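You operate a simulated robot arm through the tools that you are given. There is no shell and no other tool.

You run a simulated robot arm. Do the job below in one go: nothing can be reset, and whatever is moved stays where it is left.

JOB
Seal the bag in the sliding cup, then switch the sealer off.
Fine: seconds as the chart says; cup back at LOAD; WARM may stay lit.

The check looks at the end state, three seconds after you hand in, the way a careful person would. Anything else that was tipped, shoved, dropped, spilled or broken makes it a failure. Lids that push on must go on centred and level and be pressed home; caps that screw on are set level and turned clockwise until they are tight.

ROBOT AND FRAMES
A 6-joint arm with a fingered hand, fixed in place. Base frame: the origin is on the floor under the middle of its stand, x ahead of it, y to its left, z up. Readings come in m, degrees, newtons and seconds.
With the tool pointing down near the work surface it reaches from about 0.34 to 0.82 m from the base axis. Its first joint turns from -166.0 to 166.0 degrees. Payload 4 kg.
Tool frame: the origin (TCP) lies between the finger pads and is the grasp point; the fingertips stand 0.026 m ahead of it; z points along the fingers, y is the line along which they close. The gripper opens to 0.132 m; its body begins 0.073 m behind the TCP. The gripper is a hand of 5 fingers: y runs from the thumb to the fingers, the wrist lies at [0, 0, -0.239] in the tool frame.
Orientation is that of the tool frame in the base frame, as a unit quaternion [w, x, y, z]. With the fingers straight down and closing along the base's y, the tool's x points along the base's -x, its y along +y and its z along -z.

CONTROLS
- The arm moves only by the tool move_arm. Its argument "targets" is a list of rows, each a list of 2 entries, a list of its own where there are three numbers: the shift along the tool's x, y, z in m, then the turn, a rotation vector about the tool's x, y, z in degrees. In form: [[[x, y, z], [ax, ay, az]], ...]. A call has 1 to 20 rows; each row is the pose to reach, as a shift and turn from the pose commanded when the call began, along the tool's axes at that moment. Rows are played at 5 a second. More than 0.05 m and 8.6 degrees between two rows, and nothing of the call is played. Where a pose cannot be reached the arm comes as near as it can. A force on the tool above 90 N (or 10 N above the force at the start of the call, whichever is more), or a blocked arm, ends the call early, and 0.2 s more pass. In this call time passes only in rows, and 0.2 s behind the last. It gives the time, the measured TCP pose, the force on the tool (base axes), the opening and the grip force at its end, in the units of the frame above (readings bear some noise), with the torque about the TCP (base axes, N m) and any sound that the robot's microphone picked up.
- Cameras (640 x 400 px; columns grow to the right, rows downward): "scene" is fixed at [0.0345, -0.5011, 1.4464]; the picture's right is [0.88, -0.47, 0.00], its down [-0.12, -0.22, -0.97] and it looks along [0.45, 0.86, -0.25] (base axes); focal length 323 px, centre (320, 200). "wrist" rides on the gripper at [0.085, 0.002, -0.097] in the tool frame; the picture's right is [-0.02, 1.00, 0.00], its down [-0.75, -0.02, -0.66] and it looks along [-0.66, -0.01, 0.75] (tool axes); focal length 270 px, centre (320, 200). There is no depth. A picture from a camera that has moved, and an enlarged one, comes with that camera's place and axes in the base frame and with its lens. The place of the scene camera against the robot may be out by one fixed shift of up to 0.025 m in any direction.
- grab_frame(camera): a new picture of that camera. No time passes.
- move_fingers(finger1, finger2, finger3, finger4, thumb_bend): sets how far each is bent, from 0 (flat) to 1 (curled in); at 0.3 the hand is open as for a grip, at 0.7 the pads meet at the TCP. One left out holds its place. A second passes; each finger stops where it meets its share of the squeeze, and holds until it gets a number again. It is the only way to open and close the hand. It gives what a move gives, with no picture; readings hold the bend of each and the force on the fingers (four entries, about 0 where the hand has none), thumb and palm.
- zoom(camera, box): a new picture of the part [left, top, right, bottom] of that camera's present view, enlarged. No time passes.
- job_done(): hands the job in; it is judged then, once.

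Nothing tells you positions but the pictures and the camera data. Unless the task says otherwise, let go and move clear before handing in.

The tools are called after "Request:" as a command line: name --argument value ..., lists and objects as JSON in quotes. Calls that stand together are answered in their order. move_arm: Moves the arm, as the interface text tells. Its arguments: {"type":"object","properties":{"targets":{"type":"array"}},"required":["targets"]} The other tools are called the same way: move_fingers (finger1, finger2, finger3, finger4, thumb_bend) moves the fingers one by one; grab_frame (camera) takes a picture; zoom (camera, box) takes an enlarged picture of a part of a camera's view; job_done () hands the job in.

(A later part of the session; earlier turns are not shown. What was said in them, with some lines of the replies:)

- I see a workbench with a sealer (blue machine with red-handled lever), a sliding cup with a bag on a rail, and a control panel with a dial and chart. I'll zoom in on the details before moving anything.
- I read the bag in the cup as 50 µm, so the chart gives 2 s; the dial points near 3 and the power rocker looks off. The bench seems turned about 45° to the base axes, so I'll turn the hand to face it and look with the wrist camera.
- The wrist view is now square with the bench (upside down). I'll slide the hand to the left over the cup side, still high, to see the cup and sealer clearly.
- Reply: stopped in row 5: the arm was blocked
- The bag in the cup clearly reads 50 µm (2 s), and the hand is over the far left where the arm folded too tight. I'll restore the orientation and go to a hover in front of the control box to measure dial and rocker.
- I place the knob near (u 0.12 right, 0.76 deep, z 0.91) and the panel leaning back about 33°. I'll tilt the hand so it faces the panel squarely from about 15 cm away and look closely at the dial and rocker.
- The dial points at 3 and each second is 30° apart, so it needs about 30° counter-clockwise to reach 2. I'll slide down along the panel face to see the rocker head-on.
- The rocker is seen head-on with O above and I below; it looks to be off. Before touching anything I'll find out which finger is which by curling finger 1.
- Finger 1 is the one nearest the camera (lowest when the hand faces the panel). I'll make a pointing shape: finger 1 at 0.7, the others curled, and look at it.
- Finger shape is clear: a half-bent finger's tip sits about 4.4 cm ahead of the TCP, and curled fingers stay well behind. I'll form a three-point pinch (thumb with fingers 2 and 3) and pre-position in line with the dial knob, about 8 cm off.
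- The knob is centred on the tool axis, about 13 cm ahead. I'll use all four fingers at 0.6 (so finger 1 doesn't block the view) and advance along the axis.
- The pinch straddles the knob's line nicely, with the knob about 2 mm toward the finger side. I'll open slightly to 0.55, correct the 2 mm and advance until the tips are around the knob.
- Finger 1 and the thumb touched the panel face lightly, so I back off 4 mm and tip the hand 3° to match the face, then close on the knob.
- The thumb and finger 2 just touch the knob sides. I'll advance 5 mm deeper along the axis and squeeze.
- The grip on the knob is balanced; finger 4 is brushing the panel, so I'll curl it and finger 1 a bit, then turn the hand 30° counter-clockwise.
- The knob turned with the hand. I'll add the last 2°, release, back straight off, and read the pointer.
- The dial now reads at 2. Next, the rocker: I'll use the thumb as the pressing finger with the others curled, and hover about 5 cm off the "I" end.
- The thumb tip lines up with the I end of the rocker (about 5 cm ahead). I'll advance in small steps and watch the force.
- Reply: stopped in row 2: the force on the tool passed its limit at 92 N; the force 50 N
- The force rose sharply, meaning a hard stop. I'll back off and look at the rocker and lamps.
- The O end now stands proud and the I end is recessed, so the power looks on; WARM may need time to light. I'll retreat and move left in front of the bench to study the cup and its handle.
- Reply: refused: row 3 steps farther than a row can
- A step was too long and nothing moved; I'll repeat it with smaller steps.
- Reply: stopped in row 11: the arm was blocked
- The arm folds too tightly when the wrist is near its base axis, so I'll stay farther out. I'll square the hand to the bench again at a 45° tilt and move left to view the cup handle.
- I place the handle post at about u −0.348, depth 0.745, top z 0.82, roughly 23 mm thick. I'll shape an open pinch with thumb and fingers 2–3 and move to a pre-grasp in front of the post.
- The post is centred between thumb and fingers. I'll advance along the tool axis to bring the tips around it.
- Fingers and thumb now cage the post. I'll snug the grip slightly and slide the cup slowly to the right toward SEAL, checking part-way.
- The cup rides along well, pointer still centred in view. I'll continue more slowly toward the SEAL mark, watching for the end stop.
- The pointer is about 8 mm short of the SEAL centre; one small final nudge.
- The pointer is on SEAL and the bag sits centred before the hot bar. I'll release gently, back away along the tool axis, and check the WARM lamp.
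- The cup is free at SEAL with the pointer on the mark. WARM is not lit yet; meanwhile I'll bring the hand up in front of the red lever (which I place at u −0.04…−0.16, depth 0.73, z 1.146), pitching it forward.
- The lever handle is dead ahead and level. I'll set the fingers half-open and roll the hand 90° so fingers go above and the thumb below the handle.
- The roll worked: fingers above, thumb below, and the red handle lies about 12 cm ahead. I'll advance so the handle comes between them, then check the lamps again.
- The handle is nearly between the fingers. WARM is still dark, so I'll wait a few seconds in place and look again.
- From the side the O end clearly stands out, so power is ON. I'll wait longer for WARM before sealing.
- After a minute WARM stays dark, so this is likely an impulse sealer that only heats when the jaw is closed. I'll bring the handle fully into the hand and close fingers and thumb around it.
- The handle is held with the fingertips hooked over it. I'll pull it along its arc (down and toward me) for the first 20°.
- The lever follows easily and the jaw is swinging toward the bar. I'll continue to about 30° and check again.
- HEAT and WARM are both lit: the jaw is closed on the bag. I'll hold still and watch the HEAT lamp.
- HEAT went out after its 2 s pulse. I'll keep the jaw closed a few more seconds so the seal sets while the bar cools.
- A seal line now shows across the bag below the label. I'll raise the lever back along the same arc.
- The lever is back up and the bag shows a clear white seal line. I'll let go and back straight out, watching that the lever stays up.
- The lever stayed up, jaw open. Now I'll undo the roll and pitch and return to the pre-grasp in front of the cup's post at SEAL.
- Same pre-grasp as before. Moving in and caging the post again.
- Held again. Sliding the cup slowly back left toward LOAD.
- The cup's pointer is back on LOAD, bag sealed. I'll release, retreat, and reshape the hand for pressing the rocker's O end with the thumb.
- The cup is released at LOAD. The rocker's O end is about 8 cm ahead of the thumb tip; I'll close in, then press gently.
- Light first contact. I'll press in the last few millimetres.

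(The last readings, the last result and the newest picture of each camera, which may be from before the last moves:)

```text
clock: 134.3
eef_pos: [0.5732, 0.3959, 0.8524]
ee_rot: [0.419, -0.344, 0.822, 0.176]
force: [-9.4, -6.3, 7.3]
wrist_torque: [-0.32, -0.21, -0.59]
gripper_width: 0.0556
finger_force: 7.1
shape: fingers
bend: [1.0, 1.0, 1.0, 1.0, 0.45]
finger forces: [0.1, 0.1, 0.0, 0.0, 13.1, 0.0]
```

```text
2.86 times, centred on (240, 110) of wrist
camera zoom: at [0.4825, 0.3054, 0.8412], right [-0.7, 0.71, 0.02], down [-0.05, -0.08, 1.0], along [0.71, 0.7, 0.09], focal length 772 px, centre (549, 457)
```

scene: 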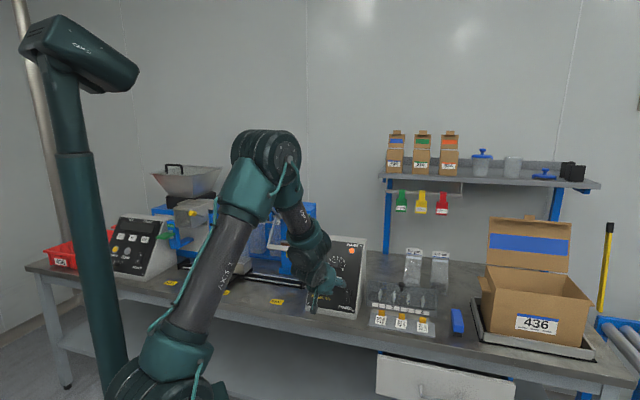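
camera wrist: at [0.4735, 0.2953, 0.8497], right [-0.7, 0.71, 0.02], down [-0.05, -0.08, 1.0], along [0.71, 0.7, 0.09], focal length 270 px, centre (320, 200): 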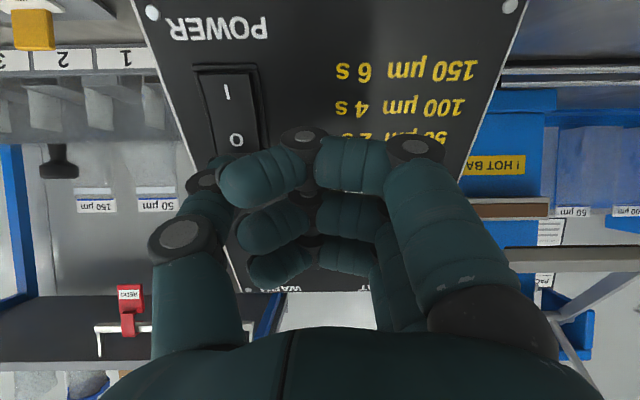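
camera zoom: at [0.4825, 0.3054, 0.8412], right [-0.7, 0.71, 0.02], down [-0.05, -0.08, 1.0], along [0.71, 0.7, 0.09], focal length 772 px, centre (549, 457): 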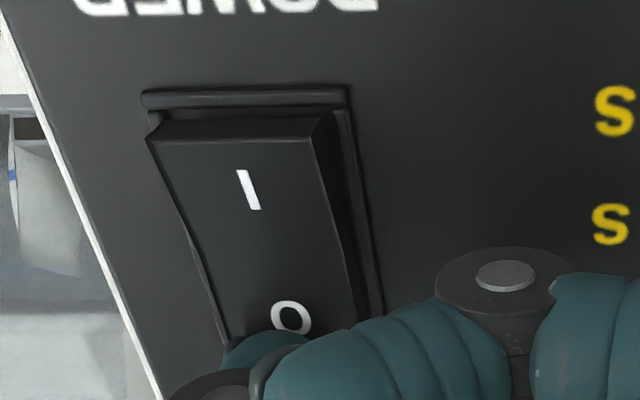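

The I end has popped out, so the rocker has tipped to O. One more millimetre to seat it, then back off and inspect.

Request:
move_arm --targets '[[[0, 0, 0.0012], [0, 0, 0]]]'

Request:
move_arm --targets '[[[0, 0, -0.015], [0, 0, 0]], [[0, 0, -0.04], [0, 0, 0]], [[0, 0, -0.07], [0, 0, 0]], [[0, 0, -0.1], [0, 0, 0]]]'

Request:
grab_frame --camera "wrist"

Request:
zoom --camera "wrist" --box '[200, 0, 320, 120]'

Request:
zoom --camera "scene" --box '[290, 225, 380, 325]'

```text
clock: 134.7
eef_pos: [0.5746, 0.3963, 0.8527]
ee_rot: [0.419, -0.343, 0.822, 0.175]
force: [-26.4, -16.6, 19.5]
wrist_torque: [-0.88, -0.56, -1.6]
gripper_width: 0.0553
finger_force: 17.9
shape: fingers
bend: [1.0, 1.0, 1.0, 1.0, 0.46]
finger forces: [0.0, 0.0, 0.0, 0.1, 35.6, 0.0]
```

```text
clock: 135.7
eef_pos: [0.5167, 0.3384, 0.9105]
ee_rot: [0.419, -0.344, 0.822, 0.175]
force: [-0.7, -0.9, -0.1]
wrist_torque: [0.03, -0.01, 0.0]
gripper_width: 0.0554
finger_force: 0.1
shape: fingers
bend: [1.0, 1.0, 1.0, 1.0, 0.45]
finger forces: [0.0, 0.0, 0.1, 0.1, 0.1, 0.0]
```

```text
taken
camera wrist: at [0.4267, 0.2475, 0.8987], right [-0.7, 0.71, 0.02], down [-0.05, -0.08, 1.0], along [0.71, 0.7, 0.09], focal length 270 px, centre (320, 200)
```

wrist: 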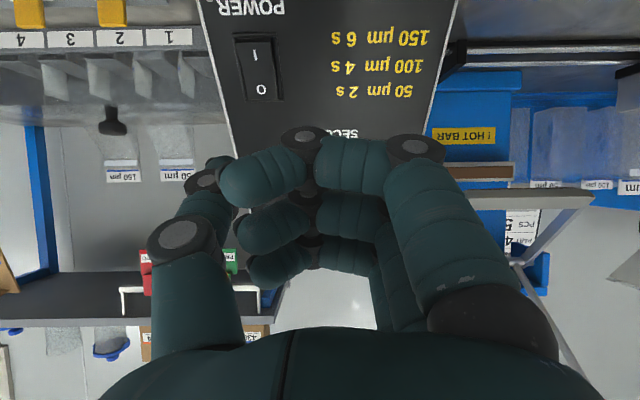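

```text
3.33 times, centred on (260, 60) of wrist
camera zoom: at [0.4267, 0.2475, 0.8987], right [-0.7, 0.71, 0.02], down [-0.05, -0.08, 1.0], along [0.71, 0.7, 0.09], focal length 901 px, centre (520, 667)
```

zoom: 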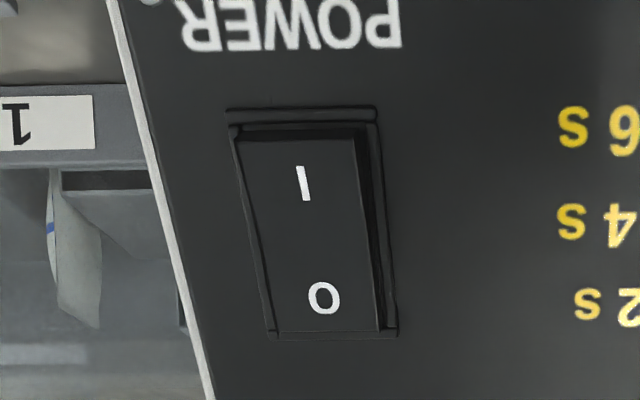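

```text
4.00 times, centred on (335, 275) of scene
camera zoom: at [0.0345, -0.5011, 1.4464], right [0.88, -0.47, 0.0], down [-0.12, -0.22, -0.97], along [0.45, 0.86, -0.25], focal length 1292 px, centre (260, -100)
```

zoom: 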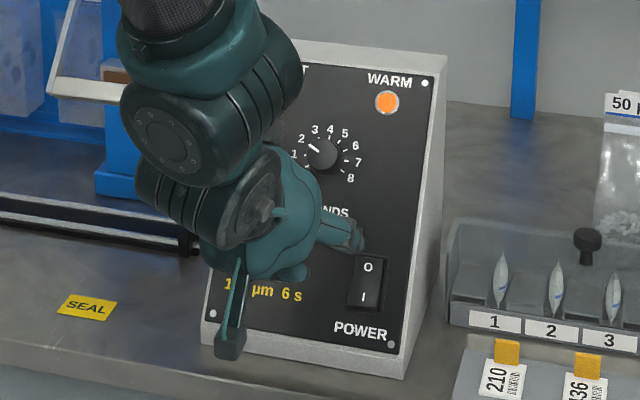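

The rocker now sits with O pressed in and the I end proud, same as at the start. I'll draw back to the left for a side view to confirm and to check the whole scene.

Request:
move_arm --targets '[[[0, 0.03, -0.01], [0, 0, 0]], [[0, 0.07, -0.01], [0, 0, 0]], [[0, 0.11, -0.01], [0, 0, 0]], [[0, 0.15, -0.01], [0, 0, 0]], [[0, 0.19, -0.01], [0, 0, 0]], [[0, 0.22, -0.01], [0, 0, 0]]]'

Request:
grab_frame --camera "wrist"

Request:
zoom --camera "scene" --box '[290, 225, 380, 325]'

Request:
grab_frame --camera "scene"

```text
clock: 137.1
eef_pos: [0.3555, 0.4884, 0.9176]
ee_rot: [0.419, -0.343, 0.822, 0.175]
force: [-0.1, -0.3, 0.2]
wrist_torque: [-0.03, -0.05, 0.0]
gripper_width: 0.0554
finger_force: 0.1
shape: fingers
bend: [1.0, 1.0, 1.0, 1.0, 0.45]
finger forces: [0.1, 0.0, 0.1, 0.1, 0.0, 0.0]
```

```text
taken
camera wrist: at [0.2636, 0.3966, 0.9052], right [-0.7, 0.71, 0.02], down [-0.05, -0.08, 1.0], along [0.71, 0.7, 0.09], focal length 270 px, centre (320, 200)
```

wrist: 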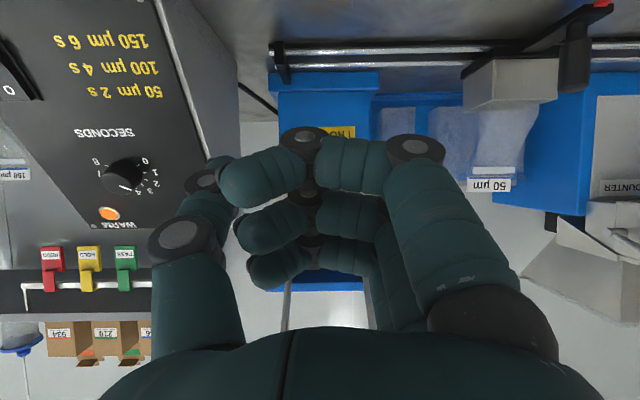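

```text
4.00 times, centred on (335, 275) of scene
camera zoom: at [0.0345, -0.5011, 1.4464], right [0.88, -0.47, 0.0], down [-0.12, -0.22, -0.97], along [0.45, 0.86, -0.25], focal length 1292 px, centre (260, -100)
```

zoom: 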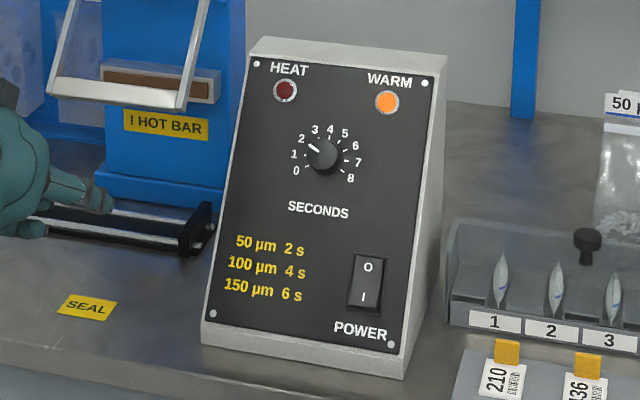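

```text
taken
```

scene: 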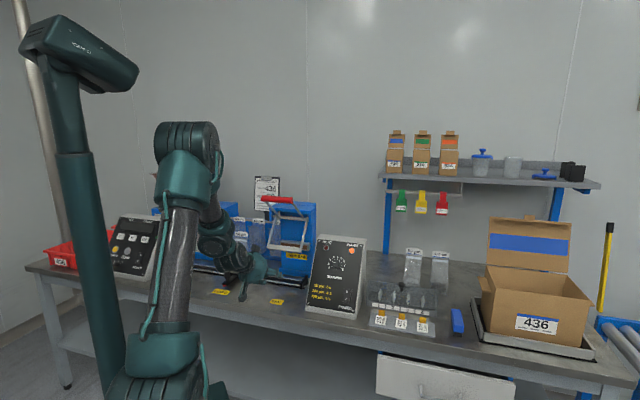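

Request:
zoom --camera "scene" --box '[335, 280, 365, 310]'

Request:
zoom --camera "scene" --box '[325, 240, 355, 270]'

Request:
zoom --camera "wrist" --box '[0, 0, 220, 240]'

Request:
zoom --camera "wrist" --box '[420, 0, 640, 220]'

```text
13.33 times, centred on (350, 295) of scene
camera zoom: at [0.0345, -0.5011, 1.4464], right [0.88, -0.47, 0.0], down [-0.12, -0.22, -0.97], along [0.45, 0.86, -0.25], focal length 4308 px, centre (-80, -1067)
```

zoom: 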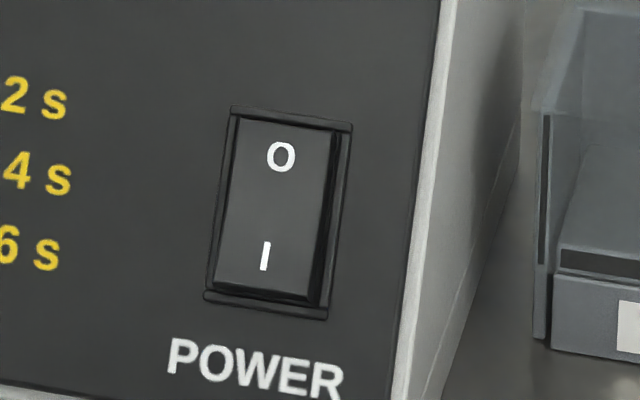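

```text
13.33 times, centred on (340, 255) of scene
camera zoom: at [0.0345, -0.5011, 1.4464], right [0.88, -0.47, 0.0], down [-0.12, -0.22, -0.97], along [0.45, 0.86, -0.25], focal length 4308 px, centre (53, -533)
```

zoom: 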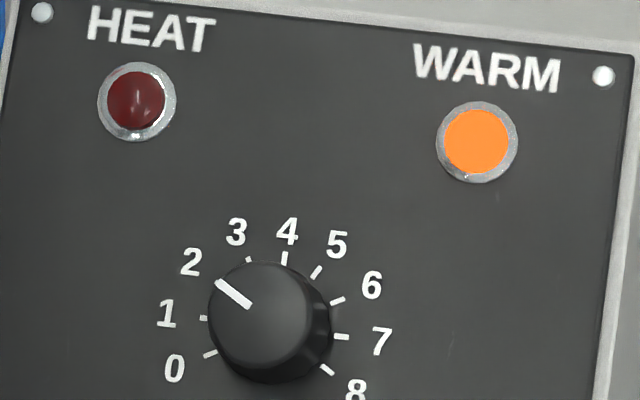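

```text
1.67 times, centred on (110, 120) of wrist
camera zoom: at [0.2636, 0.3966, 0.9052], right [-0.7, 0.71, 0.02], down [-0.05, -0.08, 1.0], along [0.71, 0.7, 0.09], focal length 450 px, centre (670, 333)
```

zoom: 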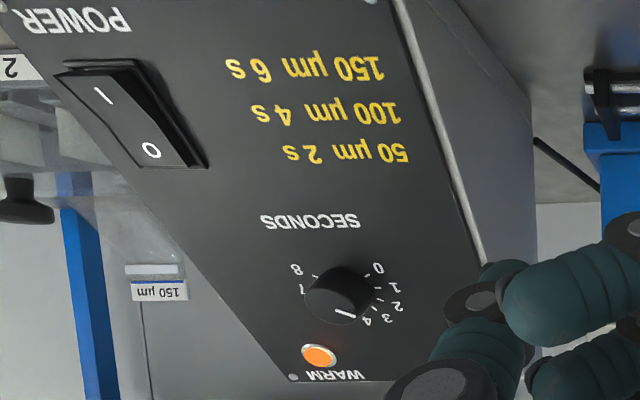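

```text
1.82 times, centred on (530, 110) of wrist
camera zoom: at [0.2636, 0.3966, 0.9052], right [-0.7, 0.71, 0.02], down [-0.05, -0.08, 1.0], along [0.71, 0.7, 0.09], focal length 491 px, centre (-62, 364)
```

zoom: 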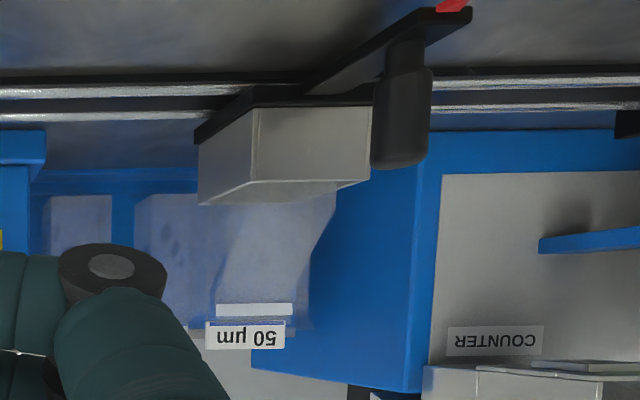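

Everything checks out: rocker at O, dial on 2, HEAT dark (WARM glowing, allowed), lever up, bag sealed across, and cup pointer on LOAD. I'll raise the hand clear and take a last look.

Request:
move_arm --targets '[[[-0.024, 0, -0.018], [0, 0, 0]], [[-0.049, 0, -0.036], [0, 0, 0]], [[-0.073, 0, -0.053], [0, 0, 0]], [[-0.097, 0, -0.071], [0, 0, 0]]]'

Request:
grab_frame --camera "scene"

Request:
zoom --camera "scene" --box '[180, 180, 380, 320]'

Request:
grab_frame --camera "wrist"

```text
clock: 138.1
eef_pos: [0.3556, 0.487, 1.0367]
ee_rot: [0.419, -0.344, 0.822, 0.175]
force: [0.1, 0.4, 0.6]
wrist_torque: [-0.01, -0.01, -0.02]
gripper_width: 0.0554
finger_force: 0.1
shape: fingers
bend: [1.0, 1.0, 1.0, 1.0, 0.45]
finger forces: [0.0, 0.0, 0.1, 0.0, 0.1, 0.0]
```

```text
taken
```

scene: 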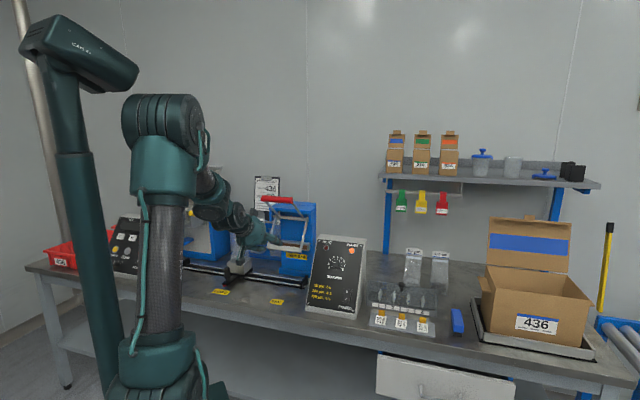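

```text
2.86 times, centred on (280, 250) of scene
camera zoom: at [0.0345, -0.5011, 1.4464], right [0.88, -0.47, 0.0], down [-0.12, -0.22, -0.97], along [0.45, 0.86, -0.25], focal length 923 px, centre (434, 57)
```

zoom: 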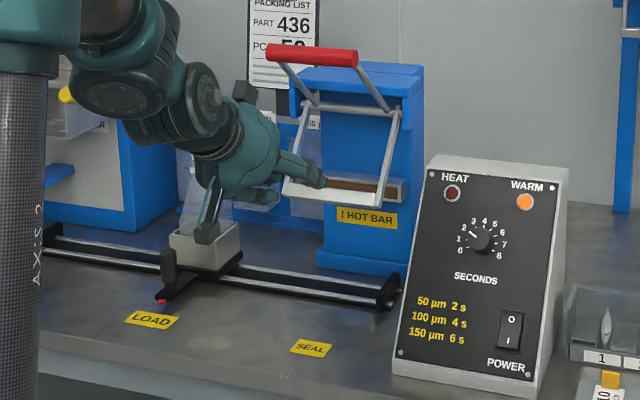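

```text
taken
camera wrist: at [0.2642, 0.3962, 1.0251], right [-0.7, 0.71, 0.02], down [-0.05, -0.07, 1.0], along [0.71, 0.7, 0.09], focal length 270 px, centre (320, 200)
```

wrist: 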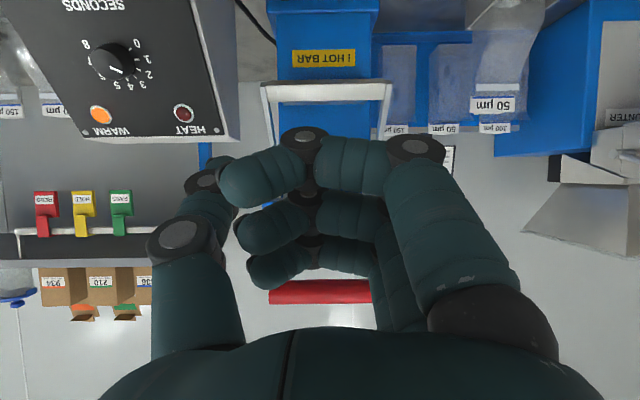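

The scene is in order: cup at LOAD with the sealed 50 µm bag, lever up, dial on 2, power at O, and nothing else disturbed. Handing in.

Request:
job_done

```text
The job is handed in.
```

The bag is sealed and the sealer is switched off; I've handed the job in, but no verdict has come back yet.

- **Seal:** The bag in the cup was marked 50 µm, so I set the dial to 2 s as the chart says. The HEAT lamp lit when the jaw closed and went out after about 2 s. I kept the jaw shut about 7 s longer so the seal could set. A white seal line now runs across the bag below its label.
- **Cup:** It is back with its pointer on the LOAD mark, with the bag in it.
- **Sealer:** The power switch is at O, the lever is up, the dial still reads 2 and HEAT is dark. WARM was still lit when I finished, which you said was fine.
- **Surroundings:** I saw nothing else tipped, moved or spilled. When I switched the power on, the push hit the arm's 90 N force limit. The control box did not appear to move.
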